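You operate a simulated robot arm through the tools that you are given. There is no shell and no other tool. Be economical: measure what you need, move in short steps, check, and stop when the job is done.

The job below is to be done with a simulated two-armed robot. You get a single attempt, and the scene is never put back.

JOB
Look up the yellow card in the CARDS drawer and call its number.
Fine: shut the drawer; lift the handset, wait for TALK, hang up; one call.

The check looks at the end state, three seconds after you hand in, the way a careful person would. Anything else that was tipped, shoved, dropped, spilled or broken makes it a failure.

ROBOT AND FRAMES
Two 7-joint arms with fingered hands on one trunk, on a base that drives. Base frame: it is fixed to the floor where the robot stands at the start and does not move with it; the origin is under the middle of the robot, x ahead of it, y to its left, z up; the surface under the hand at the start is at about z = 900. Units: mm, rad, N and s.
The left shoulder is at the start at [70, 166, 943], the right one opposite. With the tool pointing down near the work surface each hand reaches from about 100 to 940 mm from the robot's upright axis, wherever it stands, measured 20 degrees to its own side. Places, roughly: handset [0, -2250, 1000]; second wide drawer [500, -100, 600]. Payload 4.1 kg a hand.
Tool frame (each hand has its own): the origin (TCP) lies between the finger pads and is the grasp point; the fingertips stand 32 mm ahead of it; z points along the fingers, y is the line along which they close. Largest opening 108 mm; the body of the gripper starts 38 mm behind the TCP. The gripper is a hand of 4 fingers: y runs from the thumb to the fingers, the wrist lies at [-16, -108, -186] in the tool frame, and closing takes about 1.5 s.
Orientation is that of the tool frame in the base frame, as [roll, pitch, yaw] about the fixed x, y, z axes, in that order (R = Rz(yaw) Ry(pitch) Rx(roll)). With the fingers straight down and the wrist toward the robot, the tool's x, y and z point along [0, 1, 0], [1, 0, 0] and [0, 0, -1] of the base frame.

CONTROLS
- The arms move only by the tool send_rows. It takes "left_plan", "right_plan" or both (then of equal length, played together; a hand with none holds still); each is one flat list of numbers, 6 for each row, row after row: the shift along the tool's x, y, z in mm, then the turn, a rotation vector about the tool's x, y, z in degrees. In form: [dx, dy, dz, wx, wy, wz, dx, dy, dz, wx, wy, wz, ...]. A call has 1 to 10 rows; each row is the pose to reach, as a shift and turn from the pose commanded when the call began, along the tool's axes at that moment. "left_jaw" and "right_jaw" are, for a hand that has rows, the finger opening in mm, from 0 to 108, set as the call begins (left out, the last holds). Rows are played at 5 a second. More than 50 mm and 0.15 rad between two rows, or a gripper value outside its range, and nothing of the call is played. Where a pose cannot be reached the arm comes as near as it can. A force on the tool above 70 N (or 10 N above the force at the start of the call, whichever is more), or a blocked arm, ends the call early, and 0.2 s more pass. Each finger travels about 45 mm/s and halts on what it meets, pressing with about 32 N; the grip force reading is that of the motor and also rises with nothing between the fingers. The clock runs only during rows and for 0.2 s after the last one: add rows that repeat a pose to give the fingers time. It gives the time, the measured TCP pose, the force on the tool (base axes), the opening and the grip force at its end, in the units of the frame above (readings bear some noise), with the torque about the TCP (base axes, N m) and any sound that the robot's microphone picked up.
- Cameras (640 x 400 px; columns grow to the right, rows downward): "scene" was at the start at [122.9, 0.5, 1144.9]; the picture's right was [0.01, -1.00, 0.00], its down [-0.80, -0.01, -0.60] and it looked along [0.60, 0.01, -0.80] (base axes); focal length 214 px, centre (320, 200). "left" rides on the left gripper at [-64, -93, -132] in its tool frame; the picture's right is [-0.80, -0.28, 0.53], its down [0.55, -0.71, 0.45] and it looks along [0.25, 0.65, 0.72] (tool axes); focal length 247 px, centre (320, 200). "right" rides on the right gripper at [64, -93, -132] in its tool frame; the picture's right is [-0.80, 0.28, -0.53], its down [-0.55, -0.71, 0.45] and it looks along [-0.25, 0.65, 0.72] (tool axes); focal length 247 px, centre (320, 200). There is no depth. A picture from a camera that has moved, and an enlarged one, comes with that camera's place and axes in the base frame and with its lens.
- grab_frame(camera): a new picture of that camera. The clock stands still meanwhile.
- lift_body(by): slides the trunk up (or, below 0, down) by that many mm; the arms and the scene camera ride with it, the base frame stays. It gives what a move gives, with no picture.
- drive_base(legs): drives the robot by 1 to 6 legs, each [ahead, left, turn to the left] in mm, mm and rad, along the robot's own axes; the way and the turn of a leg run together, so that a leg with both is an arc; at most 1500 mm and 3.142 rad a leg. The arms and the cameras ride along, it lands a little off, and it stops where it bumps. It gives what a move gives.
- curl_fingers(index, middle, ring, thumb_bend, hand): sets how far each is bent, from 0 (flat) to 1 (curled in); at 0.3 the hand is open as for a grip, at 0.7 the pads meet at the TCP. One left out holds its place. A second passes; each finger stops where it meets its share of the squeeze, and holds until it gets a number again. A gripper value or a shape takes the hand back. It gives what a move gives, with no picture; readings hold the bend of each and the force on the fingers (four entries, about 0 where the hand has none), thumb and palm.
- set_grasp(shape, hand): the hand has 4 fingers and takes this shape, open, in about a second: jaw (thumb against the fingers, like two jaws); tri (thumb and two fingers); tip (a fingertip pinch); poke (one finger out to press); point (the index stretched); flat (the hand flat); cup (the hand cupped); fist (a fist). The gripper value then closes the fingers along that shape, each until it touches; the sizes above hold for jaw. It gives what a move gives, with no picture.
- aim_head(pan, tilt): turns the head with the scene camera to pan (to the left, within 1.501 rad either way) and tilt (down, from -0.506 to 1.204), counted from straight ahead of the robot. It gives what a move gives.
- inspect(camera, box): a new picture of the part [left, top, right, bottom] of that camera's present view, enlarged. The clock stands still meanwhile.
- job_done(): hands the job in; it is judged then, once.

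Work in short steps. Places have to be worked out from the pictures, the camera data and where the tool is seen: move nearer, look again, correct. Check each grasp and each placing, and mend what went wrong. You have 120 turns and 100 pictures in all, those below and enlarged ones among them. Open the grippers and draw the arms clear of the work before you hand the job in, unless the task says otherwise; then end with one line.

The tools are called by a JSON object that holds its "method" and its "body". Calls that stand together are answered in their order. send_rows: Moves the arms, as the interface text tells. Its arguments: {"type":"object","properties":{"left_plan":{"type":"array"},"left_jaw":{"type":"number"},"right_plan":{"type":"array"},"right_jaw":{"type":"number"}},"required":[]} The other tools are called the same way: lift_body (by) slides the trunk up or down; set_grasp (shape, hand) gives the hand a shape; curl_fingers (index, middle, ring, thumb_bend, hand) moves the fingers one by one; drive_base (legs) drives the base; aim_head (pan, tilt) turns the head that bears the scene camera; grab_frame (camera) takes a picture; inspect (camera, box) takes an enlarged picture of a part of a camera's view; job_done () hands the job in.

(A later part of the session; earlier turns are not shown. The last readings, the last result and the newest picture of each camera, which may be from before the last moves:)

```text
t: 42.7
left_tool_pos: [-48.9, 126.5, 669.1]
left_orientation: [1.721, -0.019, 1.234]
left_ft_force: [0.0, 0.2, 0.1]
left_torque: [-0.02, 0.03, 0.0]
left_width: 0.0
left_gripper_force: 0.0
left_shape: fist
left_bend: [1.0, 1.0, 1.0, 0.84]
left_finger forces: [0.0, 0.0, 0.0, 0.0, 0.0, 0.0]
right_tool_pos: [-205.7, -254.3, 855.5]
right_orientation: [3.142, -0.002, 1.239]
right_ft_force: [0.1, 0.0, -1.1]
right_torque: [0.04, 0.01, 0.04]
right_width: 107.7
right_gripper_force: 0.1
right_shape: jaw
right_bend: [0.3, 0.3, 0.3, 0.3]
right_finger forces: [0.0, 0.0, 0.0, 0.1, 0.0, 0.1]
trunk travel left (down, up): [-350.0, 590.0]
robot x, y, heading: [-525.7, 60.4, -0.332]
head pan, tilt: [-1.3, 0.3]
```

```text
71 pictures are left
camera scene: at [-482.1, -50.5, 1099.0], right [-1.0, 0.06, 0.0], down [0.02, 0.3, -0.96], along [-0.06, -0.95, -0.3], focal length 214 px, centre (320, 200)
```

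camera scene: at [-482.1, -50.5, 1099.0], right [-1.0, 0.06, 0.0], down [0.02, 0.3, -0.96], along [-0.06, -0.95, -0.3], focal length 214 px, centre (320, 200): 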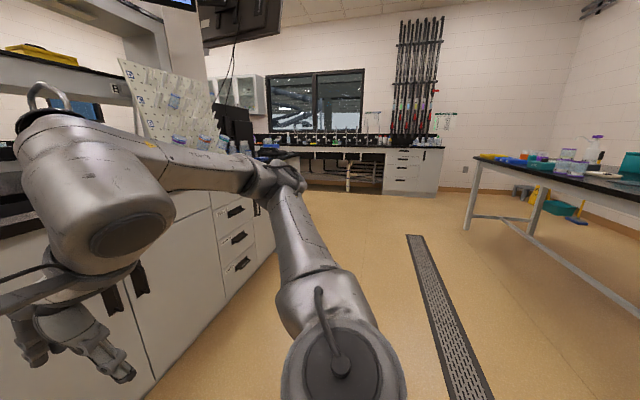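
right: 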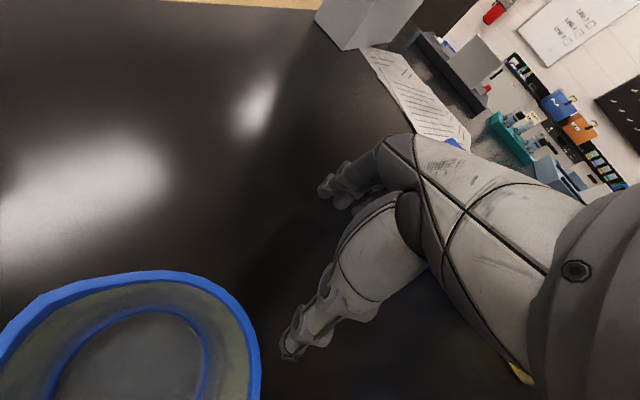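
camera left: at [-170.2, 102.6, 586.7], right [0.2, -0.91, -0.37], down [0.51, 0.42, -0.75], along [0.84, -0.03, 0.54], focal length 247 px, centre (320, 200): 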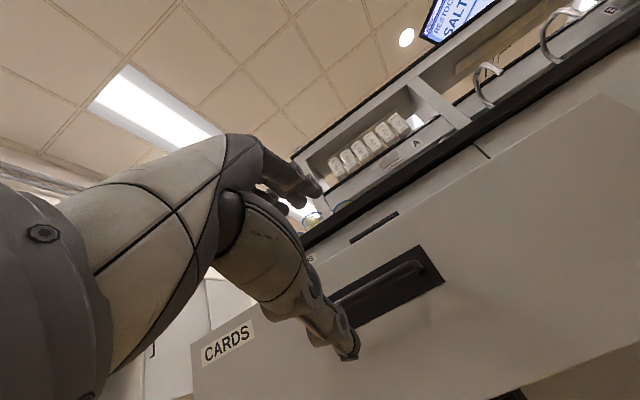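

Drawer shut. The handset lies ~2 m to my right along the same bench; I strafe right 1300 mm, then look.

{"method": "drive_base", "body": {"legs": [[0, -1300, 0]]}}

{"method": "lift_body", "body": {"by": 250}}

{"method": "aim_head", "body": {"pan": -0.6, "tilt": 0.4}}

{"method": "grab_frame", "body": {"camera": "scene"}}

```text
t: 49.4
left_tool_pos: [-488.6, -1127.4, 669.3]
left_orientation: [1.719, -0.019, 1.215]
left_ft_force: [0.3, 0.4, 0.1]
left_torque: [0.01, -0.02, 0.03]
left_width: 0.0
left_gripper_force: 0.1
left_shape: fist
left_bend: [1.0, 1.0, 1.0, 0.84]
left_finger forces: [0.0, 0.0, 0.1, 0.0, 0.1, 0.0]
right_tool_pos: [-651.7, -1505.2, 854.5]
right_orientation: [-3.142, 0.0, 1.221]
right_ft_force: [-1.1, 0.1, 0.5]
right_torque: [0.02, 0.01, -0.03]
right_width: 107.7
right_gripper_force: 0.0
right_shape: jaw
right_bend: [0.3, 0.3, 0.3, 0.3]
right_finger forces: [0.0, 0.0, 0.0, 0.0, 0.0, 0.1]
trunk travel left (down, up): [-350.0, 590.0]
robot x, y, heading: [-963.3, -1187.5, -0.346]
head pan, tilt: [-1.3, 0.3]
```

```text
t: 51.9
left_tool_pos: [-489.2, -1127.1, 920.3]
left_orientation: [1.718, -0.019, 1.217]
left_ft_force: [-0.5, 0.1, 0.0]
left_torque: [-0.01, -0.01, -0.03]
left_width: 0.0
left_gripper_force: 0.0
left_shape: fist
left_bend: [1.0, 1.0, 1.0, 0.84]
left_finger forces: [0.0, 0.0, 0.1, 0.0, 0.0, 0.0]
right_tool_pos: [-651.7, -1504.8, 1104.9]
right_orientation: [3.141, 0.001, 1.22]
right_ft_force: [0.1, 0.1, -0.1]
right_torque: [0.01, 0.0, -0.02]
right_width: 107.8
right_gripper_force: 0.0
right_shape: jaw
right_bend: [0.3, 0.3, 0.3, 0.3]
right_finger forces: [0.0, 0.0, 0.0, 0.0, 0.0, 0.0]
trunk travel left (down, up): [-600.0, 340.0]
robot x, y, heading: [-962.8, -1185.4, -0.35]
head pan, tilt: [-1.3, 0.3]
```

```text
t: 53.0
left_tool_pos: [-489.4, -1125.6, 918.0]
left_orientation: [1.72, -0.019, 1.217]
left_ft_force: [-0.5, -0.6, 0.3]
left_torque: [0.02, -0.01, 0.02]
left_width: 0.2
left_gripper_force: 0.0
left_shape: fist
left_bend: [1.0, 1.0, 1.0, 0.84]
left_finger forces: [0.0, 0.1, 0.1, 0.0, 0.1, 0.0]
right_tool_pos: [-650.3, -1505.9, 1105.1]
right_orientation: [3.141, 0.0, 1.223]
right_ft_force: [0.0, -0.2, -0.3]
right_torque: [0.0, 0.03, 0.01]
right_width: 107.7
right_gripper_force: 0.0
right_shape: jaw
right_bend: [0.3, 0.3, 0.3, 0.3]
right_finger forces: [0.1, 0.1, 0.0, 0.1, 0.0, 0.0]
trunk travel left (down, up): [-600.0, 340.0]
robot x, y, heading: [-964.3, -1186.4, -0.345]
head pan, tilt: [-0.6, 0.4]
```

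```text
70 pictures are left
camera scene: at [-863.8, -1278.4, 1339.8], right [-0.81, -0.58, 0.0], down [-0.23, 0.32, -0.92], along [0.54, -0.75, -0.39], focal length 214 px, centre (320, 200)
```

scene: 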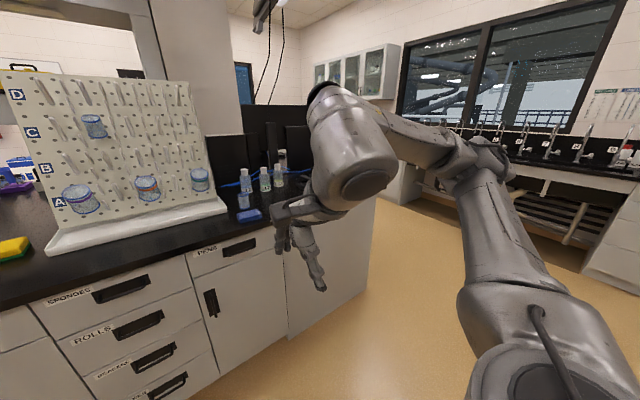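

Zoom in where the handset is expected (~(298,168)).

{"method": "inspect", "body": {"camera": "scene", "box": [220, 90, 350, 220]}}

```text
3.08 times, centred on (285, 155) of scene
camera zoom: at [-863.8, -1278.4, 1339.8], right [-0.81, -0.58, 0.0], down [-0.23, 0.32, -0.92], along [0.54, -0.75, -0.39], focal length 660 px, centre (428, 338)
```

zoom: 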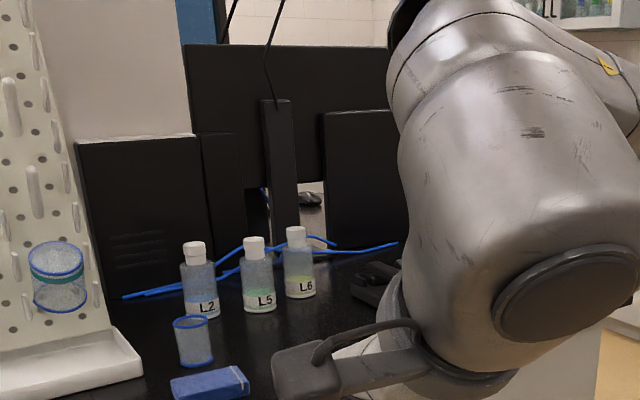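

Monitor backs and some bottles are there; my arm hides the rest. Strafe right 800 mm more and look again.

{"method": "drive_base", "body": {"legs": [[0, -850, 0]]}}

{"method": "aim_head", "body": {"pan": 0.05, "tilt": 0.4}}

{"method": "grab_frame", "body": {"camera": "scene"}}

```text
t: 57.5
left_tool_pos: [-785.2, -1931.7, 920.5]
left_orientation: [1.72, -0.02, 1.206]
left_ft_force: [0.0, 0.0, -0.7]
left_torque: [-0.01, 0.02, -0.01]
left_width: 0.0
left_gripper_force: 0.1
left_shape: fist
left_bend: [1.0, 1.0, 1.0, 0.84]
left_finger forces: [0.1, 0.0, 0.0, 0.1, 0.0, 0.1]
right_tool_pos: [-951.7, -2309.3, 1104.8]
right_orientation: [-3.141, 0.001, 1.211]
right_ft_force: [0.6, 0.1, -0.3]
right_torque: [0.02, 0.04, 0.02]
right_width: 107.9
right_gripper_force: 0.2
right_shape: jaw
right_bend: [0.3, 0.3, 0.3, 0.3]
right_finger forces: [0.1, 0.0, 0.1, 0.0, 0.0, 0.0]
trunk travel left (down, up): [-600.0, 340.0]
robot x, y, heading: [-1259.9, -1984.0, -0.361]
head pan, tilt: [-0.6, 0.4]
```

```text
t: 58.6
left_tool_pos: [-785.1, -1931.9, 919.0]
left_orientation: [1.719, -0.02, 1.207]
left_ft_force: [0.5, -0.1, 0.0]
left_torque: [0.01, -0.01, 0.04]
left_width: 0.0
left_gripper_force: 0.0
left_shape: fist
left_bend: [1.0, 1.0, 1.0, 0.84]
left_finger forces: [0.0, 0.0, 0.0, 0.1, 0.0, 0.0]
right_tool_pos: [-950.7, -2309.0, 1103.9]
right_orientation: [3.142, 0.0, 1.212]
right_ft_force: [1.0, 0.5, -0.4]
right_torque: [0.0, 0.02, -0.02]
right_width: 107.6
right_gripper_force: 0.1
right_shape: jaw
right_bend: [0.3, 0.3, 0.3, 0.3]
right_finger forces: [0.0, 0.0, 0.1, 0.0, 0.0, 0.0]
trunk travel left (down, up): [-600.0, 340.0]
robot x, y, heading: [-1258.7, -1983.5, -0.358]
head pan, tilt: [0.051, 0.4]
```

```text
68 pictures are left
camera scene: at [-1125.6, -2032.8, 1339.8], right [-0.3, -0.95, 0.0], down [-0.37, 0.12, -0.92], along [0.88, -0.28, -0.39], focal length 214 px, centre (320, 200)
```

scene: 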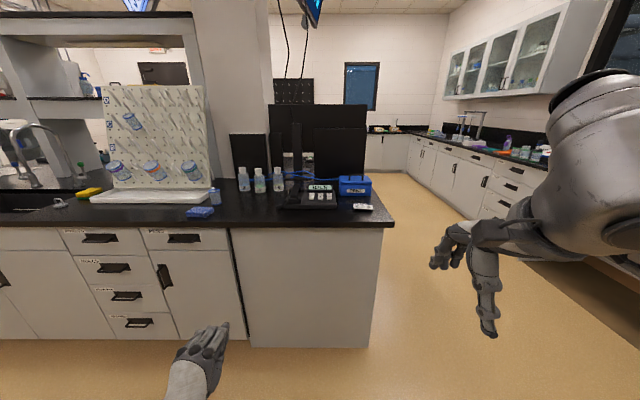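

Something phone-like stands at about (315,190). Zoom.

{"method": "inspect", "body": {"camera": "scene", "box": [230, 145, 390, 235]}}

```text
4.00 times, centred on (310, 190) of scene
camera zoom: at [-1125.6, -2032.8, 1339.8], right [-0.3, -0.95, 0.0], down [-0.37, 0.12, -0.92], along [0.88, -0.28, -0.39], focal length 858 px, centre (360, 240)
```

zoom: 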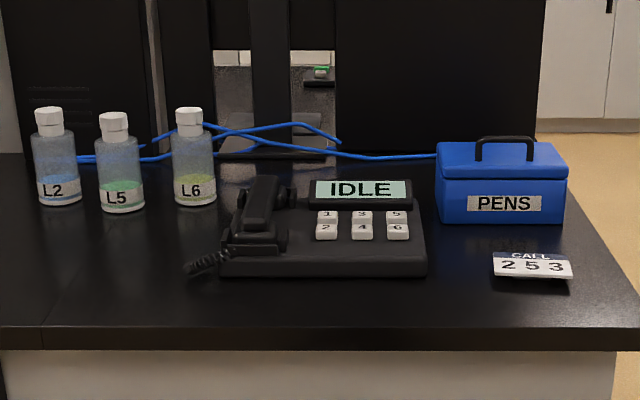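

The phone: handset on the left, keys 1 3 5 / 2 4 6 on the right, display IDLE (the loose 253 card is a decoy). I raise the hands and drive up to the bench so the phone is ~640 mm ahead.

{"method": "lift_body", "body": {"by": 200}}

{"method": "drive_base", "body": {"legs": [[0, 0, 0.03], [490, 125, 0]]}}

{"method": "aim_head", "body": {"pan": 0, "tilt": 0.75}}

{"method": "grab_frame", "body": {"camera": "scene"}}

```text
t: 60.7
left_tool_pos: [-784.9, -1932.1, 1119.7]
left_orientation: [1.719, -0.02, 1.209]
left_ft_force: [-0.1, -0.5, 0.4]
left_torque: [0.01, -0.02, -0.04]
left_width: 0.0
left_gripper_force: 0.0
left_shape: fist
left_bend: [1.0, 1.0, 1.0, 0.84]
left_finger forces: [0.0, 0.0, 0.0, 0.1, 0.0, 0.0]
right_tool_pos: [-949.7, -2309.8, 1304.7]
right_orientation: [-3.141, 0.001, 1.211]
right_ft_force: [-0.8, -0.2, -0.2]
right_torque: [0.03, 0.03, 0.02]
right_width: 107.6
right_gripper_force: 0.0
right_shape: jaw
right_bend: [0.3, 0.3, 0.3, 0.3]
right_finger forces: [0.0, 0.0, 0.0, 0.0, 0.0, 0.0]
trunk travel left (down, up): [-800.0, 140.0]
robot x, y, heading: [-1259.8, -1986.3, -0.357]
head pan, tilt: [0.051, 0.4]
```

```text
t: 64.1
left_tool_pos: [-280.2, -1957.5, 1119.7]
left_orientation: [1.717, -0.019, 1.237]
left_ft_force: [-0.1, 0.6, -0.4]
left_torque: [0.04, -0.04, -0.02]
left_width: 0.0
left_gripper_force: 0.0
left_shape: fist
left_bend: [1.0, 1.0, 1.0, 0.84]
left_finger forces: [0.0, 0.0, 0.1, 0.1, 0.1, 0.0]
right_tool_pos: [-436.1, -2337.5, 1304.2]
right_orientation: [3.141, -0.001, 1.24]
right_ft_force: [-0.3, -0.1, 0.7]
right_torque: [0.0, -0.02, 0.0]
right_width: 107.7
right_gripper_force: 0.0
right_shape: jaw
right_bend: [0.3, 0.3, 0.3, 0.3]
right_finger forces: [0.0, 0.0, 0.0, 0.1, 0.0, 0.0]
trunk travel left (down, up): [-800.0, 140.0]
robot x, y, heading: [-754.1, -2022.4, -0.33]
head pan, tilt: [0.051, 0.4]
```

```text
t: 64.9
left_tool_pos: [-280.2, -1957.5, 1118.5]
left_orientation: [1.721, -0.02, 1.236]
left_ft_force: [0.1, -0.9, 0.5]
left_torque: [0.0, 0.03, 0.01]
left_width: 0.1
left_gripper_force: 0.1
left_shape: fist
left_bend: [1.0, 1.0, 1.0, 0.84]
left_finger forces: [0.0, 0.0, 0.0, 0.0, 0.1, 0.0]
right_tool_pos: [-435.2, -2340.1, 1304.3]
right_orientation: [-3.141, -0.001, 1.241]
right_ft_force: [-0.8, -0.3, 0.1]
right_torque: [0.02, -0.01, -0.03]
right_width: 107.4
right_gripper_force: 0.0
right_shape: jaw
right_bend: [0.3, 0.3, 0.3, 0.3]
right_finger forces: [0.1, 0.0, 0.1, 0.1, 0.0, 0.0]
trunk travel left (down, up): [-800.0, 140.0]
robot x, y, heading: [-751.7, -2024.3, -0.324]
head pan, tilt: [0.0, 0.75]
```

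```text
66 pictures are left
camera scene: at [-629.1, -2069.3, 1508.8], right [-0.32, -0.95, 0.0], down [-0.64, 0.22, -0.73], along [0.69, -0.24, -0.68], focal length 214 px, centre (320, 200)
```

scene: 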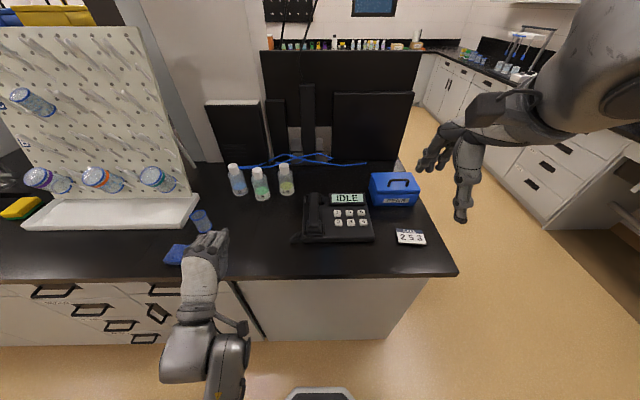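

Zoom on the phone for measurement.

{"method": "inspect", "body": {"camera": "scene", "box": [270, 170, 400, 260]}}

```text
4.44 times, centred on (335, 215) of scene
camera zoom: at [-629.1, -2069.3, 1508.8], right [-0.32, -0.95, 0.0], down [-0.64, 0.22, -0.73], along [0.69, -0.24, -0.68], focal length 953 px, centre (253, 133)
```

zoom: 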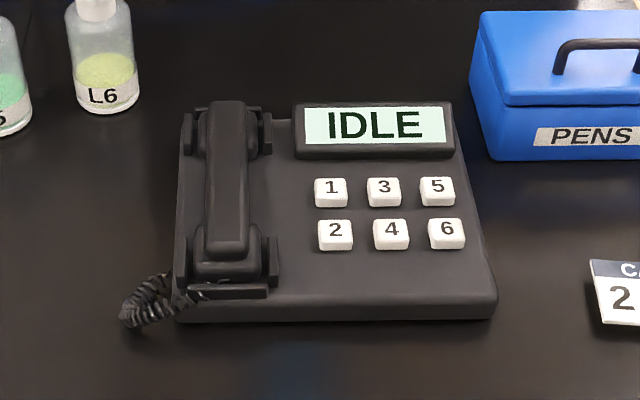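

Triangulation: keys 4≈(f 501,r 110,z 934) from the camera with ~43 mm pitch; handset grip ≈ base (-104,-2225,~955), lying along the forward direction. I open the left hand and rotate it to point down.

{"method": "set_grasp", "body": {"hand": "left", "shape": "jaw"}}

{"method": "send_rows", "body": {"left_plan": [0, 5, 8, 8, 0, 0, 0, 10, 16, 16, 0, 0, 0, 15, 24, 24, 0, 0, 0, 20, 32, 32, 0, 0, 0, 25, 40, 40, 0, 0, 0, 30, 48, 48, 0, 0, 0, 35, 56, 56, 0, 0, 0, 40, 64, 64, 0, 0, 0, 45, 72, 72, 0, 0, 0, 50, 80, 80, 0, 0]}}

{"method": "grab_frame", "body": {"camera": "scene"}}

```text
t: 65.8
left_tool_pos: [-280.0, -1957.5, 1119.9]
left_orientation: [1.721, -0.02, 1.235]
left_ft_force: [0.2, 0.8, -0.2]
left_torque: [-0.05, 0.01, -0.02]
left_width: 107.6
left_gripper_force: 0.0
left_shape: jaw
left_bend: [0.3, 0.3, 0.3, 0.3]
left_finger forces: [0.0, 0.0, 0.0, 0.0, 0.0, 0.0]
right_tool_pos: [-435.7, -2339.7, 1305.2]
right_orientation: [3.141, 0.0, 1.24]
right_ft_force: [-0.2, 0.9, -0.6]
right_torque: [-0.02, 0.01, 0.02]
right_width: 107.4
right_gripper_force: 0.1
right_shape: jaw
right_bend: [0.3, 0.3, 0.3, 0.3]
right_finger forces: [0.0, 0.1, 0.0, 0.0, 0.0, 0.0]
trunk travel left (down, up): [-800.0, 140.0]
robot x, y, heading: [-749.1, -2028.1, -0.326]
head pan, tilt: [0.0, 0.75]
```

```text
t: 68.0
left_tool_pos: [-177.8, -1995.5, 1160.2]
left_orientation: [3.091, -0.023, 1.258]
left_ft_force: [-3.3, -2.9, -5.9]
left_torque: [0.2, -0.14, 0.05]
left_width: 107.9
left_gripper_force: 0.1
left_shape: jaw
left_bend: [0.3, 0.3, 0.3, 0.3]
left_finger forces: [0.1, 0.1, 0.0, 0.1, 0.1, 0.0]
left hand out of reach, approached as far as the arm can: row 3, 4, 5, 6, 7, 8, 9, 10
right_tool_pos: [-433.4, -2346.7, 1302.5]
right_orientation: [-3.137, -0.005, 1.243]
right_ft_force: [1.1, -0.5, -0.6]
right_torque: [0.09, 0.01, 0.01]
right_width: 107.6
right_gripper_force: 0.1
right_shape: jaw
right_bend: [0.3, 0.3, 0.3, 0.3]
right_finger forces: [0.0, 0.0, 0.1, 0.1, 0.0, 0.0]
trunk travel left (down, up): [-800.0, 140.0]
robot x, y, heading: [-751.8, -2026.1, -0.329]
head pan, tilt: [0.0, 0.75]
```

```text
64 pictures are left
camera scene: at [-625.5, -2076.6, 1508.1], right [-0.32, -0.95, 0.0], down [-0.65, 0.22, -0.73], along [0.69, -0.23, -0.69], focal length 214 px, centre (320, 200)
```

scene: 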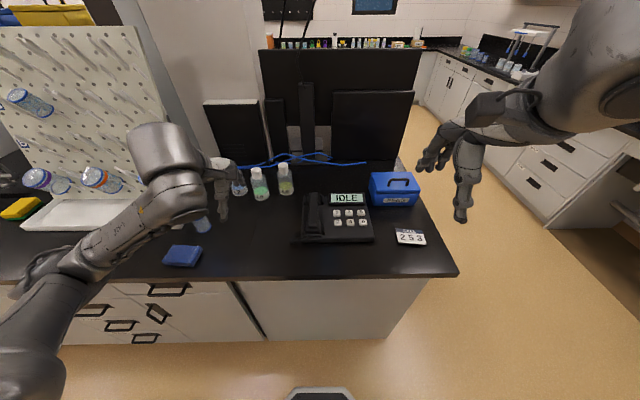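

Now yaw the left hand ~90° (wrist toward the left) while moving it over the handset at safe height.

{"method": "send_rows", "body": {"left_plan": [-20, 11, 3, 0, 0, 8.2, -40, 22, 6, 0, 0, 16.4, -60, 33, 9, 0, 0, 24.6, -80, 44, 12, 0, 0, 32.8, -100, 55, 15, 0, 0, 41, -120, 66, 18, 0, 0, 49.2, -140, 77, 21, 0, 0, 57.4, -160, 88, 24, 0, 0, 65.6, -180, 99, 27, 0, 0, 73.8, -196, 110, 30, 0, 0, 82]}}

{"method": "grab_frame", "body": {"camera": "scene"}}

{"method": "grab_frame", "body": {"camera": "left"}}

```text
t: 70.2
left_tool_pos: [-144.5, -2213.9, 1124.6]
left_orientation: [-3.128, -0.029, -0.197]
left_ft_force: [0.6, -0.5, 0.3]
left_torque: [-0.02, -0.03, 0.0]
left_width: 107.9
left_gripper_force: 0.0
left_shape: jaw
left_bend: [0.3, 0.3, 0.3, 0.3]
left_finger forces: [0.0, 0.1, 0.1, 0.1, 0.1, 0.0]
right_tool_pos: [-435.1, -2339.7, 1303.5]
right_orientation: [-3.14, -0.002, 1.241]
right_ft_force: [-0.1, 0.5, 0.5]
right_torque: [0.03, 0.01, -0.04]
right_width: 107.5
right_gripper_force: 0.0
right_shape: jaw
right_bend: [0.3, 0.3, 0.3, 0.3]
right_finger forces: [0.0, 0.0, 0.0, 0.0, 0.1, 0.0]
trunk travel left (down, up): [-800.0, 140.0]
robot x, y, heading: [-753.0, -2027.3, -0.327]
head pan, tilt: [0.0, 0.75]
```

```text
63 pictures are left
camera scene: at [-628.4, -2070.8, 1508.6], right [-0.32, -0.95, 0.0], down [-0.65, 0.22, -0.73], along [0.69, -0.24, -0.68], focal length 214 px, centre (320, 200)
```

scene: 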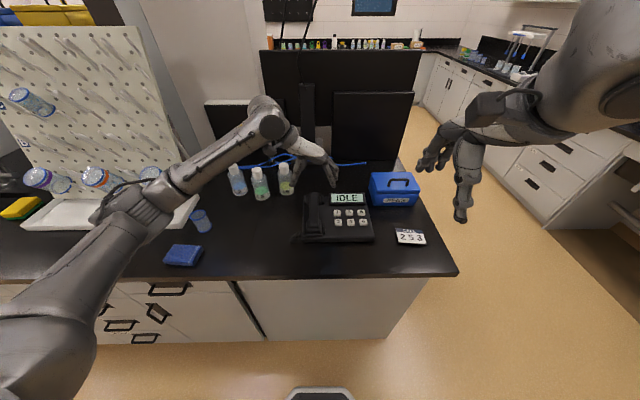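

```text
62 pictures are left
camera left: at [-194.1, -2109.3, 1256.1], right [-0.71, 0.44, -0.55], down [0.69, 0.59, -0.42], along [0.14, -0.68, -0.72], focal length 247 px, centre (320, 200)
```

left: 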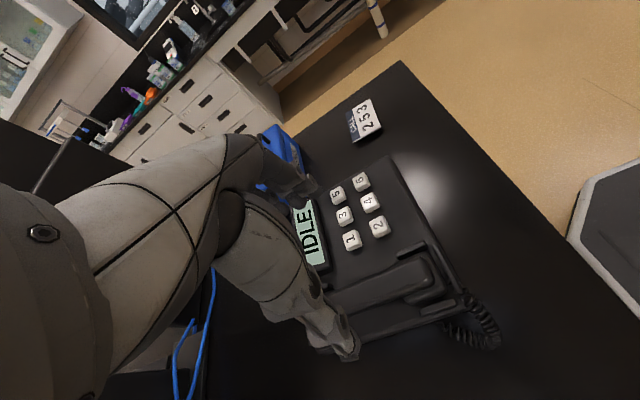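

The left hand is above the handset. I finish the yaw, align, and descend to z≈985.

{"method": "send_rows", "body": {"left_plan": [21, 1, 20, 0, 0, 4, 42, 3, 50, 0, 0, 7.4, 42, 3, 80, 0, 0, 7.4, 42, 3, 110, 0, 0, 7.4, 42, 3, 140, 0, 0, 7.4, 42, 3, 140, 0, 0, 7.4]}}

{"method": "inspect", "body": {"camera": "scene", "box": [240, 150, 400, 260]}}

{"method": "grab_frame", "body": {"camera": "left"}}

```text
t: 71.6
left_tool_pos: [-99.6, -2221.8, 986.3]
left_orientation: [-3.122, -0.026, -0.327]
left_ft_force: [-0.3, -0.5, -0.8]
left_torque: [-0.01, -0.01, -0.01]
left_width: 107.7
left_gripper_force: 0.1
left_shape: jaw
left_bend: [0.3, 0.3, 0.3, 0.3]
left_finger forces: [0.0, 0.0, 0.0, 0.0, 0.0, 0.0]
right_tool_pos: [-436.4, -2338.3, 1305.6]
right_orientation: [3.14, 0.0, 1.242]
right_ft_force: [-0.5, 0.2, 0.1]
right_torque: [-0.01, -0.02, 0.01]
right_width: 107.7
right_gripper_force: 0.0
right_shape: jaw
right_bend: [0.3, 0.3, 0.3, 0.3]
right_finger forces: [0.0, 0.0, 0.1, 0.0, 0.0, 0.1]
trunk travel left (down, up): [-800.0, 140.0]
robot x, y, heading: [-754.2, -2025.4, -0.325]
head pan, tilt: [0.0, 0.75]
```

```text
3.64 times, centred on (320, 205) of scene
camera zoom: at [-629.6, -2068.8, 1508.8], right [-0.32, -0.95, 0.0], down [-0.65, 0.22, -0.73], along [0.69, -0.24, -0.68], focal length 780 px, centre (320, 182)
```

zoom: 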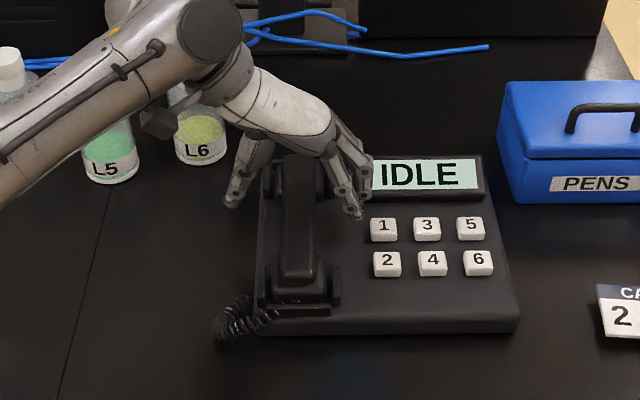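

```text
60 pictures are left
camera left: at [-135.9, -2113.5, 1117.7], right [-0.65, 0.53, -0.55], down [0.76, 0.5, -0.42], along [0.05, -0.69, -0.72], focal length 247 px, centre (320, 200)
```

left: 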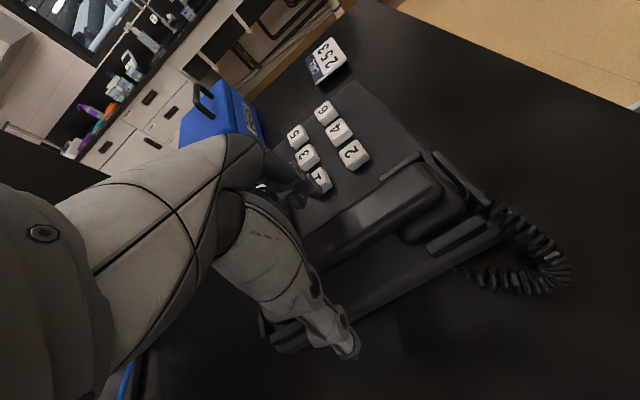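

Thumb and fingers straddle the handset centrally. Descend ~20 mm and close.

{"method": "send_rows", "body": {"left_plan": [0, 0, 12, 0, 0, 0, 0, 0, 22, 0, 0, 0, 0, 0, 22, 0, 0, 0]}}

{"method": "send_rows", "body": {"left_plan": [0, 0, 0, 0, 0, 0, 0, 0, 0, 0, 0, 0, 0, 0, 0, 0, 0, 0, 0, 0, 0, 0, 0, 0, 0, 0, 0, 0, 0, 0, 0, 0, 0, 0, 0, 0, 0, 0, 0, 0, 0, 0, 0, 0, 0, 0, 0, 0], "left_jaw": 0}}

{"method": "inspect", "body": {"camera": "scene", "box": [240, 150, 400, 260]}}

{"method": "grab_frame", "body": {"camera": "left"}}

```text
t: 72.4
left_tool_pos: [-100.0, -2222.1, 964.3]
left_orientation: [-3.122, -0.026, -0.326]
left_ft_force: [-2.2, 0.9, 1.8]
left_torque: [-0.13, 0.03, -0.15]
left_width: 107.7
left_gripper_force: 0.1
left_shape: jaw
left_bend: [0.3, 0.3, 0.3, 0.3]
left_finger forces: [0.0, 1.3, 2.1, 0.0, 0.1, 0.0]
right_tool_pos: [-435.7, -2338.8, 1304.7]
right_orientation: [3.14, 0.0, 1.241]
right_ft_force: [1.2, 0.1, -0.2]
right_torque: [-0.01, 0.01, 0.01]
right_width: 107.7
right_gripper_force: 0.0
right_shape: jaw
right_bend: [0.3, 0.3, 0.3, 0.3]
right_finger forces: [0.0, 0.0, 0.0, 0.0, 0.0, 0.0]
trunk travel left (down, up): [-800.0, 140.0]
robot x, y, heading: [-752.4, -2022.5, -0.329]
head pan, tilt: [0.0, 0.75]
```

```text
t: 74.2
left_tool_pos: [-97.1, -2221.5, 963.7]
left_orientation: [-3.122, -0.029, -0.323]
left_ft_force: [2.1, 2.0, 4.2]
left_torque: [-0.06, -0.02, 0.15]
left_width: 25.9
left_gripper_force: 31.9
left_shape: jaw
left_bend: [0.73, 0.41, 0.42, 0.74]
left_finger forces: [35.7, 0.1, 4.2, 0.0, 30.4, 0.1]
right_tool_pos: [-435.3, -2338.4, 1306.2]
right_orientation: [3.139, 0.001, 1.241]
right_ft_force: [-0.3, 0.0, 1.1]
right_torque: [0.0, -0.01, 0.0]
right_width: 107.7
right_gripper_force: 0.0
right_shape: jaw
right_bend: [0.3, 0.3, 0.3, 0.3]
right_finger forces: [0.0, 0.1, 0.0, 0.0, 0.0, 0.1]
trunk travel left (down, up): [-800.0, 140.0]
robot x, y, heading: [-751.1, -2027.4, -0.331]
head pan, tilt: [0.0, 0.75]
```

```text
3.64 times, centred on (320, 205) of scene
camera zoom: at [-629.3, -2068.8, 1508.8], right [-0.32, -0.95, 0.0], down [-0.65, 0.22, -0.73], along [0.69, -0.24, -0.68], focal length 780 px, centre (320, 182)
```

zoom: 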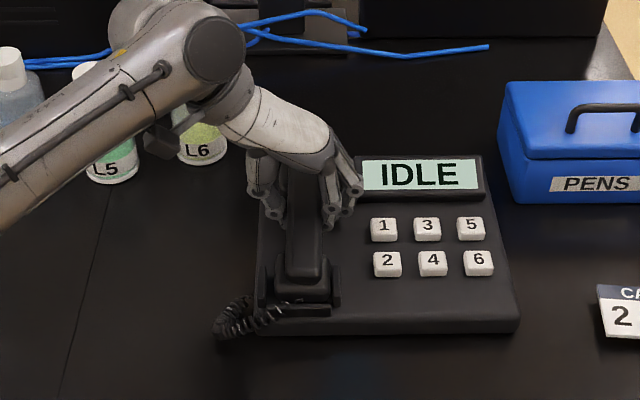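

```text
58 pictures are left
camera left: at [-134.5, -2112.7, 1095.9], right [-0.65, 0.53, -0.55], down [0.76, 0.5, -0.42], along [0.05, -0.69, -0.72], focal length 247 px, centre (320, 200)
```

left: 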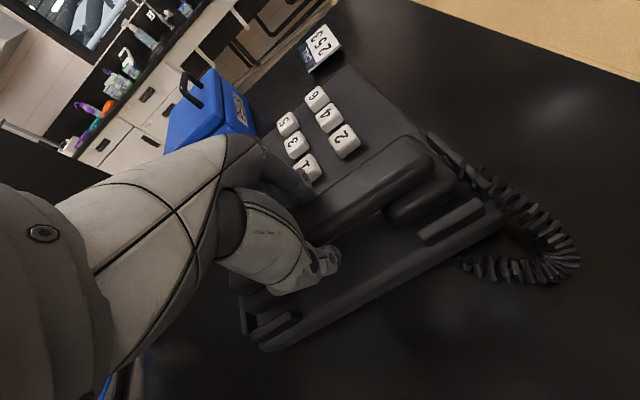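

Middle and ring fingers landed on the display bezel; only index and thumb hold. I reopen, rise, shift ~28 mm toward me and regrasp.

{"method": "send_rows", "body": {"left_plan": [0, 0, 0, 0, 0, 0, 0, 0, 0, 0, 0, 0, 0, 0, 0, 0, 0, 0, 0, 0, 0, 0, 0, 0, 0, 0, 0, 0, 0, 0, 0, 0, 0, 0, 0, 0, 0, 0, -25, 0, 0, 0, -15, 2, -25, 0, 0, 0, -30, 4, -25, 0, 0, 0, -30, 4, -10, 0, 0, 0], "left_jaw": 108}}

{"method": "send_rows", "body": {"left_plan": [0, 0, 8, 0, 0, 0, 0, 0, 8, 0, 0, 0, 0, 0, 8, 0, 0, 0, 0, 0, 8, 0, 0, 0, 0, 0, 8, 0, 0, 0, 0, 0, 8, 0, 0, 0, 0, 0, 8, 0, 0, 0, 0, 0, 8, 0, 0, 0, 0, 0, 8, 0, 0, 0, 0, 0, 8, 0, 0, 0], "left_jaw": 0}}

{"method": "inspect", "body": {"camera": "scene", "box": [240, 150, 400, 260]}}

```text
t: 76.4
left_tool_pos: [-128.2, -2216.8, 971.9]
left_orientation: [-3.123, -0.025, -0.325]
left_ft_force: [-1.1, -0.2, -0.2]
left_torque: [-0.02, 0.0, 0.0]
left_width: 107.5
left_gripper_force: 0.0
left_shape: jaw
left_bend: [0.3, 0.3, 0.3, 0.3]
left_finger forces: [0.0, 0.0, 0.1, 0.0, 0.1, 0.1]
right_tool_pos: [-436.9, -2340.2, 1304.9]
right_orientation: [-3.14, 0.001, 1.24]
right_ft_force: [0.1, 0.3, -0.3]
right_torque: [-0.02, -0.02, -0.01]
right_width: 107.9
right_gripper_force: 0.1
right_shape: jaw
right_bend: [0.3, 0.3, 0.3, 0.3]
right_finger forces: [0.1, 0.1, 0.0, 0.0, 0.1, 0.0]
trunk travel left (down, up): [-800.0, 140.0]
robot x, y, heading: [-754.3, -2025.8, -0.331]
head pan, tilt: [0.0, 0.75]
```

```text
t: 78.6
left_tool_pos: [-127.8, -2215.0, 964.3]
left_orientation: [-3.122, -0.027, -0.325]
left_ft_force: [2.5, 3.5, 2.3]
left_torque: [0.05, -0.07, -0.29]
left_width: 17.9
left_gripper_force: 31.8
left_shape: jaw
left_bend: [0.76, 0.67, 0.55, 0.76]
left_finger forces: [6.7, 19.7, 3.6, 0.0, 29.3, 0.1]
right_tool_pos: [-435.2, -2337.9, 1303.8]
right_orientation: [-3.141, 0.0, 1.241]
right_ft_force: [0.0, -0.5, 0.3]
right_torque: [-0.02, -0.02, 0.0]
right_width: 107.7
right_gripper_force: 0.0
right_shape: jaw
right_bend: [0.3, 0.3, 0.3, 0.3]
right_finger forces: [0.0, 0.0, 0.0, 0.1, 0.0, 0.1]
trunk travel left (down, up): [-800.0, 140.0]
robot x, y, heading: [-751.7, -2025.2, -0.33]
head pan, tilt: [0.0, 0.75]
```

```text
3.64 times, centred on (320, 205) of scene
camera zoom: at [-628.8, -2068.5, 1508.7], right [-0.32, -0.95, 0.0], down [-0.65, 0.22, -0.73], along [0.69, -0.24, -0.68], focal length 780 px, centre (320, 182)
```

zoom: 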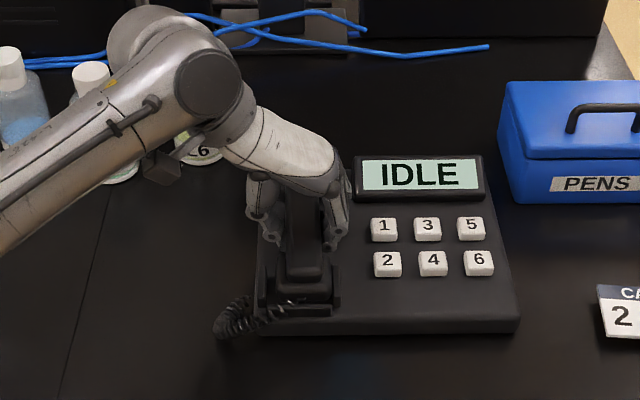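

Thumb plus index/middle/ring all hold. Before lifting, I prepare the right hand in "poke" shape above the keys so dialing can follow promptly.

{"method": "set_grasp", "body": {"hand": "right", "shape": "poke"}}

{"method": "send_rows", "body": {"right_plan": [14, 33, 25, 0, 0, 0, 28, 66, 50, 0, 0, 0, 42, 99, 75, 0, 0, 0, 56, 132, 100, 0, 0, 0, 70, 165, 125, 0, 0, 0, 85, 195, 150, 0, 0, 0, 85, 195, 150, 0, 0, 0]}}

{"method": "grab_frame", "body": {"camera": "right"}}

{"method": "grab_frame", "body": {"camera": "scene"}}

```text
t: 79.5
left_tool_pos: [-129.1, -2215.0, 964.5]
left_orientation: [-3.124, -0.027, -0.325]
left_ft_force: [3.2, 4.1, 1.9]
left_torque: [0.03, -0.09, -0.25]
left_width: 17.8
left_gripper_force: 31.8
left_shape: jaw
left_bend: [0.76, 0.67, 0.55, 0.76]
left_finger forces: [6.6, 20.0, 3.6, 0.0, 29.5, 0.0]
right_tool_pos: [-435.2, -2338.2, 1305.3]
right_orientation: [3.142, 0.0, 1.242]
right_ft_force: [0.3, 0.5, -0.6]
right_torque: [0.01, -0.01, -0.01]
right_width: 0.1
right_gripper_force: 0.0
right_shape: poke
right_bend: [0.7, 0.7, 0.99, 1.0]
right_finger forces: [0.1, 0.0, 0.1, 0.0, 0.0, 0.0]
trunk travel left (down, up): [-800.0, 140.0]
robot x, y, heading: [-752.7, -2022.8, -0.328]
head pan, tilt: [0.0, 0.75]
```

```text
t: 81.1
left_tool_pos: [-128.7, -2215.4, 963.5]
left_orientation: [-3.123, -0.028, -0.326]
left_ft_force: [1.3, 4.9, 0.7]
left_torque: [0.06, -0.02, -0.31]
left_width: 17.8
left_gripper_force: 32.1
left_shape: jaw
left_bend: [0.76, 0.67, 0.55, 0.76]
left_finger forces: [6.1, 18.9, 3.8, 0.0, 29.0, 0.1]
right_tool_pos: [-223.9, -2319.0, 1155.2]
right_orientation: [-3.141, -0.001, 1.242]
right_ft_force: [-0.2, -0.6, 0.7]
right_torque: [0.0, -0.01, -0.01]
right_width: 0.0
right_gripper_force: 0.1
right_shape: poke
right_bend: [0.7, 0.7, 0.99, 1.0]
right_finger forces: [0.0, 0.0, 0.0, 0.0, 0.0, 0.0]
trunk travel left (down, up): [-800.0, 140.0]
robot x, y, heading: [-753.6, -2025.3, -0.332]
head pan, tilt: [0.0, 0.75]
```

```text
56 pictures are left
camera right: at [-291.0, -2230.0, 1286.0], right [0.01, -0.85, 0.53], down [-0.85, -0.29, -0.45], along [0.53, -0.45, -0.72], focal length 247 px, centre (320, 200)
```

right: 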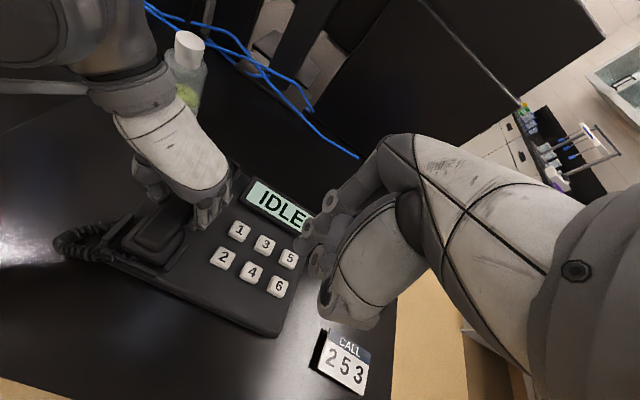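

```text
55 pictures are left
camera scene: at [-629.4, -2068.8, 1508.7], right [-0.32, -0.95, 0.0], down [-0.65, 0.22, -0.73], along [0.69, -0.24, -0.68], focal length 214 px, centre (320, 200)
```

scene: 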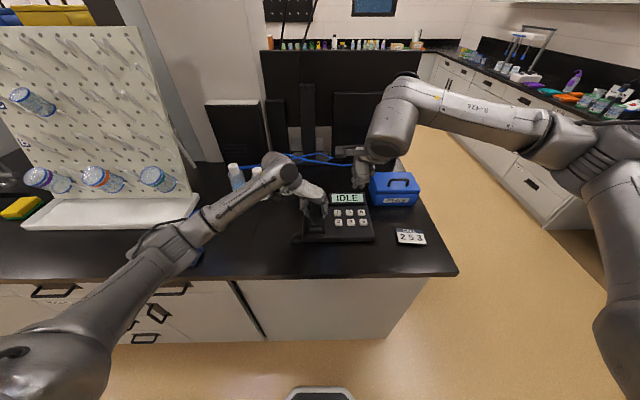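

Zoom on the poke shape to see which tip protrudes.

{"method": "inspect", "body": {"camera": "right", "box": [200, 130, 460, 350]}}

{"method": "inspect", "body": {"camera": "scene", "box": [280, 90, 440, 250]}}

```text
1.82 times, centred on (330, 240) of right
camera zoom: at [-291.0, -2230.0, 1286.0], right [0.01, -0.85, 0.53], down [-0.85, -0.29, -0.45], along [0.53, -0.45, -0.72], focal length 449 px, centre (302, 127)
```

zoom: 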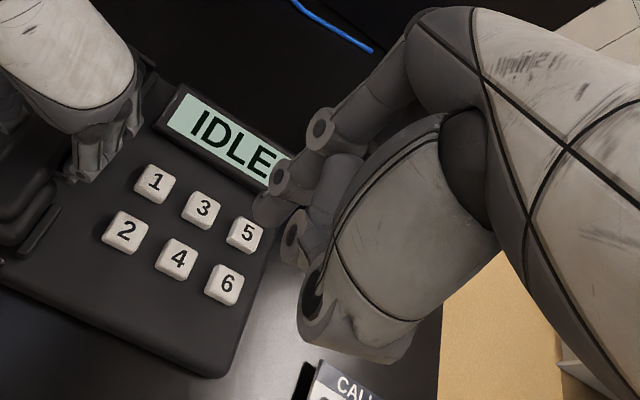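

```text
2.50 times, centred on (360, 170) of scene
camera zoom: at [-629.4, -2068.8, 1508.7], right [-0.32, -0.95, 0.0], down [-0.65, 0.22, -0.73], along [0.69, -0.24, -0.68], focal length 536 px, centre (220, 275)
```

zoom: 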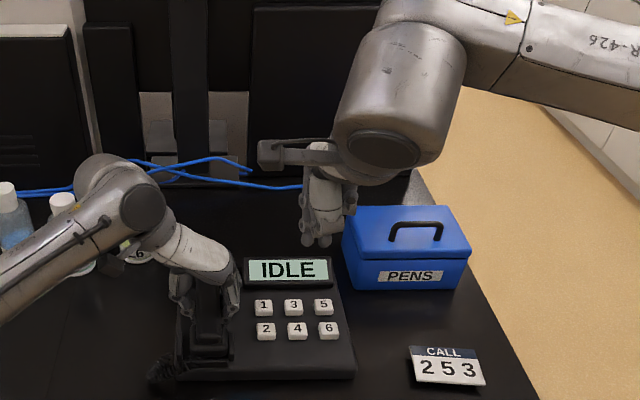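

Two fingertips are out. I curl the middle finger so only the index protrudes, and look.

{"method": "curl_fingers", "body": {"hand": "right", "index": 0.6, "middle": 1.0, "ring": 1.0, "thumb_bend": 1.0}}

{"method": "inspect", "body": {"camera": "right", "box": [200, 130, 460, 350]}}

```text
t: 82.1
left_tool_pos: [-127.9, -2214.9, 964.4]
left_orientation: [-3.123, -0.027, -0.326]
left_ft_force: [1.4, 4.7, 1.3]
left_torque: [0.06, -0.07, -0.29]
left_width: 18.2
left_gripper_force: 32.3
left_shape: jaw
left_bend: [0.76, 0.67, 0.55, 0.76]
left_finger forces: [6.3, 19.0, 3.7, 0.0, 28.7, 0.0]
right_tool_pos: [-224.5, -2320.1, 1155.2]
right_orientation: [-3.141, 0.0, 1.242]
right_ft_force: [0.3, 0.1, -0.7]
right_torque: [-0.02, -0.01, -0.03]
right_width: 26.6
right_gripper_force: 0.1
right_shape: fingers
right_bend: [0.56, 1.0, 1.0, 1.0]
right_finger forces: [0.1, 0.0, 0.0, 0.1, 0.1, 0.1]
trunk travel left (down, up): [-800.0, 140.0]
robot x, y, heading: [-754.1, -2022.1, -0.325]
head pan, tilt: [0.0, 0.75]
```

```text
1.82 times, centred on (330, 240) of right
camera zoom: at [-290.9, -2229.6, 1286.2], right [0.01, -0.85, 0.53], down [-0.85, -0.29, -0.45], along [0.53, -0.45, -0.72], focal length 449 px, centre (302, 127)
```

zoom: 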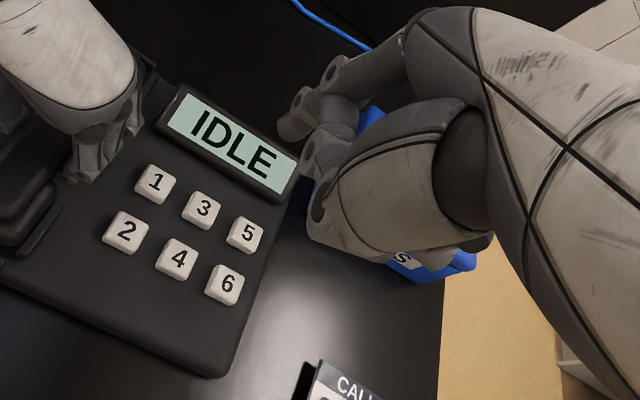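

I set the index to 0.68 (tip near the tool axis) and view from the scene camera too, to locate the tip.

{"method": "curl_fingers", "body": {"hand": "right", "index": 0.68}}

{"method": "inspect", "body": {"camera": "right", "box": [230, 180, 390, 300]}}

{"method": "inspect", "body": {"camera": "scene", "box": [320, 140, 420, 240]}}

```text
t: 83.1
left_tool_pos: [-128.6, -2215.5, 964.0]
left_orientation: [-3.121, -0.027, -0.324]
left_ft_force: [1.5, 3.9, 1.3]
left_torque: [0.07, -0.02, -0.28]
left_width: 17.9
left_gripper_force: 31.8
left_shape: jaw
left_bend: [0.76, 0.67, 0.55, 0.76]
left_finger forces: [6.2, 19.2, 3.5, 0.0, 28.8, 0.0]
right_tool_pos: [-223.9, -2320.0, 1155.2]
right_orientation: [-3.141, 0.002, 1.242]
right_ft_force: [0.2, 0.7, -0.4]
right_torque: [0.0, -0.01, 0.01]
right_width: 25.4
right_gripper_force: 0.1
right_shape: fingers
right_bend: [0.63, 1.0, 1.0, 1.0]
right_finger forces: [0.1, 0.0, 0.0, 0.0, 0.1, 0.0]
trunk travel left (down, up): [-800.0, 140.0]
robot x, y, heading: [-752.7, -2025.4, -0.333]
head pan, tilt: [0.0, 0.75]
```

```text
3.33 times, centred on (310, 240) of right
camera zoom: at [-290.9, -2229.6, 1286.2], right [0.01, -0.85, 0.53], down [-0.85, -0.29, -0.45], along [0.53, -0.45, -0.72], focal length 823 px, centre (353, 67)
```

zoom: 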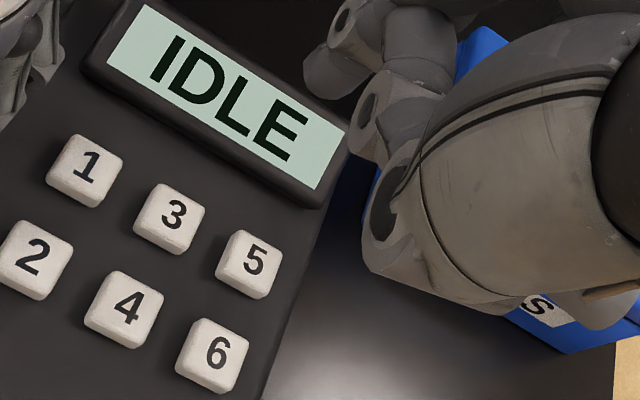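

```text
4.00 times, centred on (370, 190) of scene
camera zoom: at [-628.8, -2068.5, 1508.7], right [-0.32, -0.95, 0.0], down [-0.65, 0.22, -0.73], along [0.69, -0.24, -0.68], focal length 858 px, centre (120, 240)
```

zoom: 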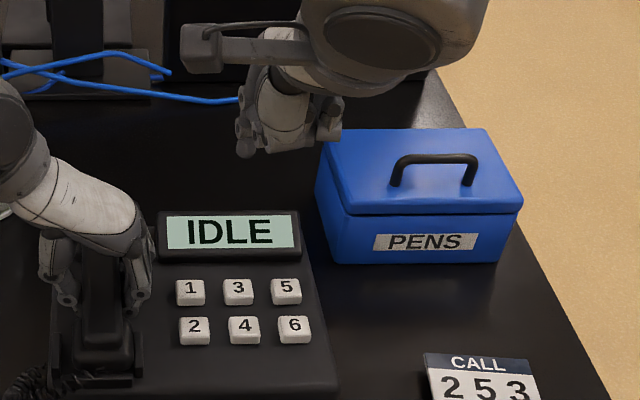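

Index tip is at about (16,35,21) in the right tool frame; keys located consistently from two cameras: 2≈(-178,-2292), 6≈(-205,-2376), 3≈(-150,-2346), tops z≈934. Now lift the handset gently 40 mm and check.

{"method": "send_rows", "body": {"left_plan": [0, 0, -10, 0, 0, 0, 0, 0, -25, 0, 0, 0, 0, 0, -40, 0, 0, 0, 0, 0, -40, 0, 0, 0]}}

{"method": "inspect", "body": {"camera": "scene", "box": [240, 150, 400, 260]}}

```text
t: 84.1
left_tool_pos: [-130.5, -2217.2, 1004.5]
left_orientation: [-3.122, -0.027, -0.325]
left_ft_force: [0.7, 0.8, -2.5]
left_torque: [0.03, 0.03, 0.03]
left_width: 17.5
left_gripper_force: 31.8
left_shape: jaw
left_bend: [0.76, 0.67, 0.56, 0.76]
left_finger forces: [8.4, 17.2, 4.0, 0.0, 28.7, 0.1]
right_tool_pos: [-224.2, -2321.1, 1154.4]
right_orientation: [3.141, 0.001, 1.241]
right_ft_force: [0.5, 0.4, -0.4]
right_torque: [0.01, 0.0, 0.04]
right_width: 25.2
right_gripper_force: 0.0
right_shape: fingers
right_bend: [0.63, 1.0, 1.0, 1.0]
right_finger forces: [0.1, 0.0, 0.0, 0.1, 0.0, 0.1]
trunk travel left (down, up): [-800.0, 140.0]
robot x, y, heading: [-752.7, -2027.0, -0.328]
head pan, tilt: [0.0, 0.75]
```

```text
3.64 times, centred on (320, 205) of scene
camera zoom: at [-628.6, -2069.3, 1508.6], right [-0.32, -0.95, 0.0], down [-0.65, 0.22, -0.73], along [0.69, -0.24, -0.68], focal length 780 px, centre (320, 182)
```

zoom: 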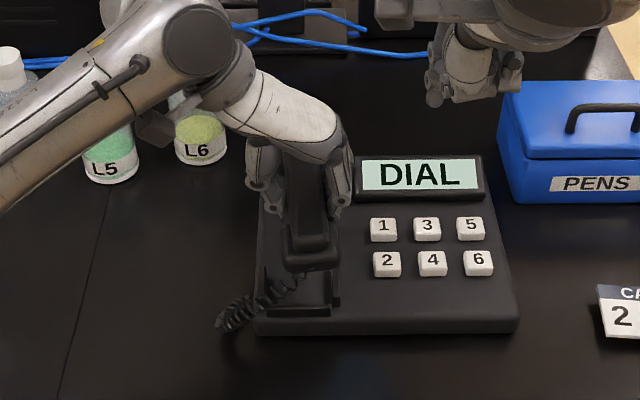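

DIAL shown and handset held. I move the handset aside (back/left/up) and bring the index above key 2.

{"method": "send_rows", "body": {"left_plan": [-10, -12, -15, 0, 0, 0, -20, -25, -30, 0, 0, 0, -30, -38, -45, 0, 0, 0, -40, -50, -60, 0, 0, 0, -40, -50, -60, 0, 0, 0, -40, -50, -60, 0, 0, 0], "right_plan": [7, 0, 38, 0, 0, 0, 14, 0, 76, 0, 0, 0, 21, 0, 114, 0, 0, 0, 26, 0, 150, 0, 0, 0, 26, 0, 165, 0, 0, 0, 26, 0, 165, 0, 0, 0]}}

{"method": "inspect", "body": {"camera": "scene", "box": [240, 150, 400, 260]}}

{"method": "grab_frame", "body": {"camera": "right"}}

```text
t: 85.5
left_tool_pos: [-152.2, -2157.2, 1063.9]
left_orientation: [-3.124, -0.027, -0.326]
left_ft_force: [0.0, -0.3, -2.1]
left_torque: [0.04, 0.02, 0.02]
left_width: 17.7
left_gripper_force: 32.3
left_shape: jaw
left_bend: [0.76, 0.67, 0.56, 0.76]
left_finger forces: [8.3, 16.9, 4.0, 0.0, 28.5, 0.0]
right_tool_pos: [-213.7, -2295.4, 988.1]
right_orientation: [-3.141, 0.001, 1.242]
right_ft_force: [-0.3, -0.2, -0.7]
right_torque: [0.02, -0.02, 0.0]
right_width: 24.6
right_gripper_force: 0.0
right_shape: fingers
right_bend: [0.63, 1.0, 1.0, 0.99]
right_finger forces: [0.1, 0.1, 0.1, 0.0, 0.0, 0.1]
trunk travel left (down, up): [-800.0, 140.0]
robot x, y, heading: [-755.5, -2026.3, -0.331]
head pan, tilt: [0.0, 0.75]
```

```text
3.64 times, centred on (320, 205) of scene
camera zoom: at [-628.8, -2069.2, 1508.7], right [-0.32, -0.95, 0.0], down [-0.65, 0.22, -0.73], along [0.69, -0.24, -0.68], focal length 780 px, centre (320, 182)
```

zoom: 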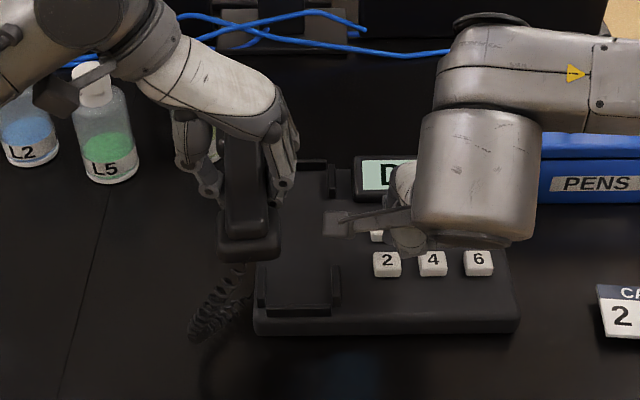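

```text
47 pictures are left
camera right: at [-280.6, -2206.1, 1120.4], right [0.01, -0.85, 0.53], down [-0.85, -0.29, -0.45], along [0.53, -0.45, -0.72], focal length 247 px, centre (320, 200)
```

right: 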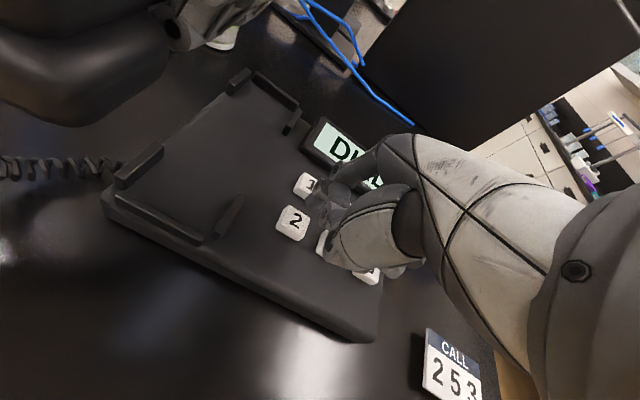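

Tip is over key 2 within ~3 mm, about 33 mm above. Descend 27 mm and read forces.

{"method": "send_rows", "body": {"right_plan": [0, 0, 14, 0, 0, 0, 0, 0, 27, 0, 0, 0, 0, 0, 27, 0, 0, 0]}}

{"method": "inspect", "body": {"camera": "right", "box": [230, 130, 400, 260]}}

```text
t: 86.3
left_tool_pos: [-155.2, -2156.8, 1066.8]
left_orientation: [-3.122, -0.029, -0.325]
left_ft_force: [0.4, 0.1, -1.9]
left_torque: [-0.02, 0.07, 0.0]
left_width: 17.6
left_gripper_force: 31.9
left_shape: jaw
left_bend: [0.76, 0.67, 0.56, 0.76]
left_finger forces: [8.3, 17.1, 4.0, 0.1, 28.4, 0.0]
right_tool_pos: [-214.6, -2297.3, 963.8]
right_orientation: [3.137, -0.003, 1.242]
right_ft_force: [4.0, -2.7, 19.1]
right_torque: [-0.09, -0.96, -0.1]
right_width: 25.0
right_gripper_force: 7.9
right_shape: fingers
right_bend: [0.63, 1.0, 1.0, 0.99]
right_finger forces: [16.1, 0.1, 0.1, 0.0, 0.1, 0.0]
trunk travel left (down, up): [-800.0, 140.0]
robot x, y, heading: [-751.2, -2027.5, -0.329]
head pan, tilt: [0.0, 0.75]
heard: click
```

```text
3.08 times, centred on (315, 195) of right
camera zoom: at [-282.0, -2206.7, 1095.9], right [0.01, -0.85, 0.53], down [-0.84, -0.29, -0.45], along [0.54, -0.45, -0.72], focal length 760 px, centre (335, 215)
```

zoom: 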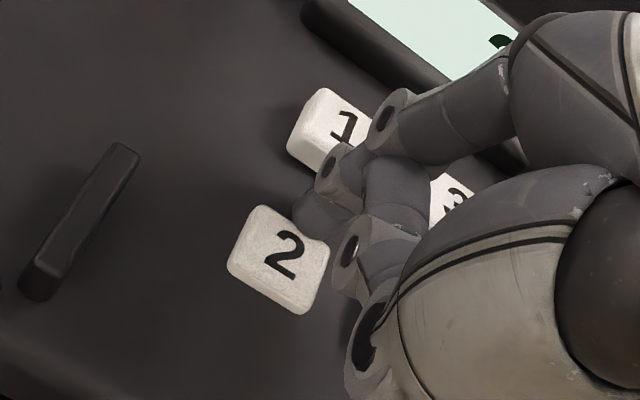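

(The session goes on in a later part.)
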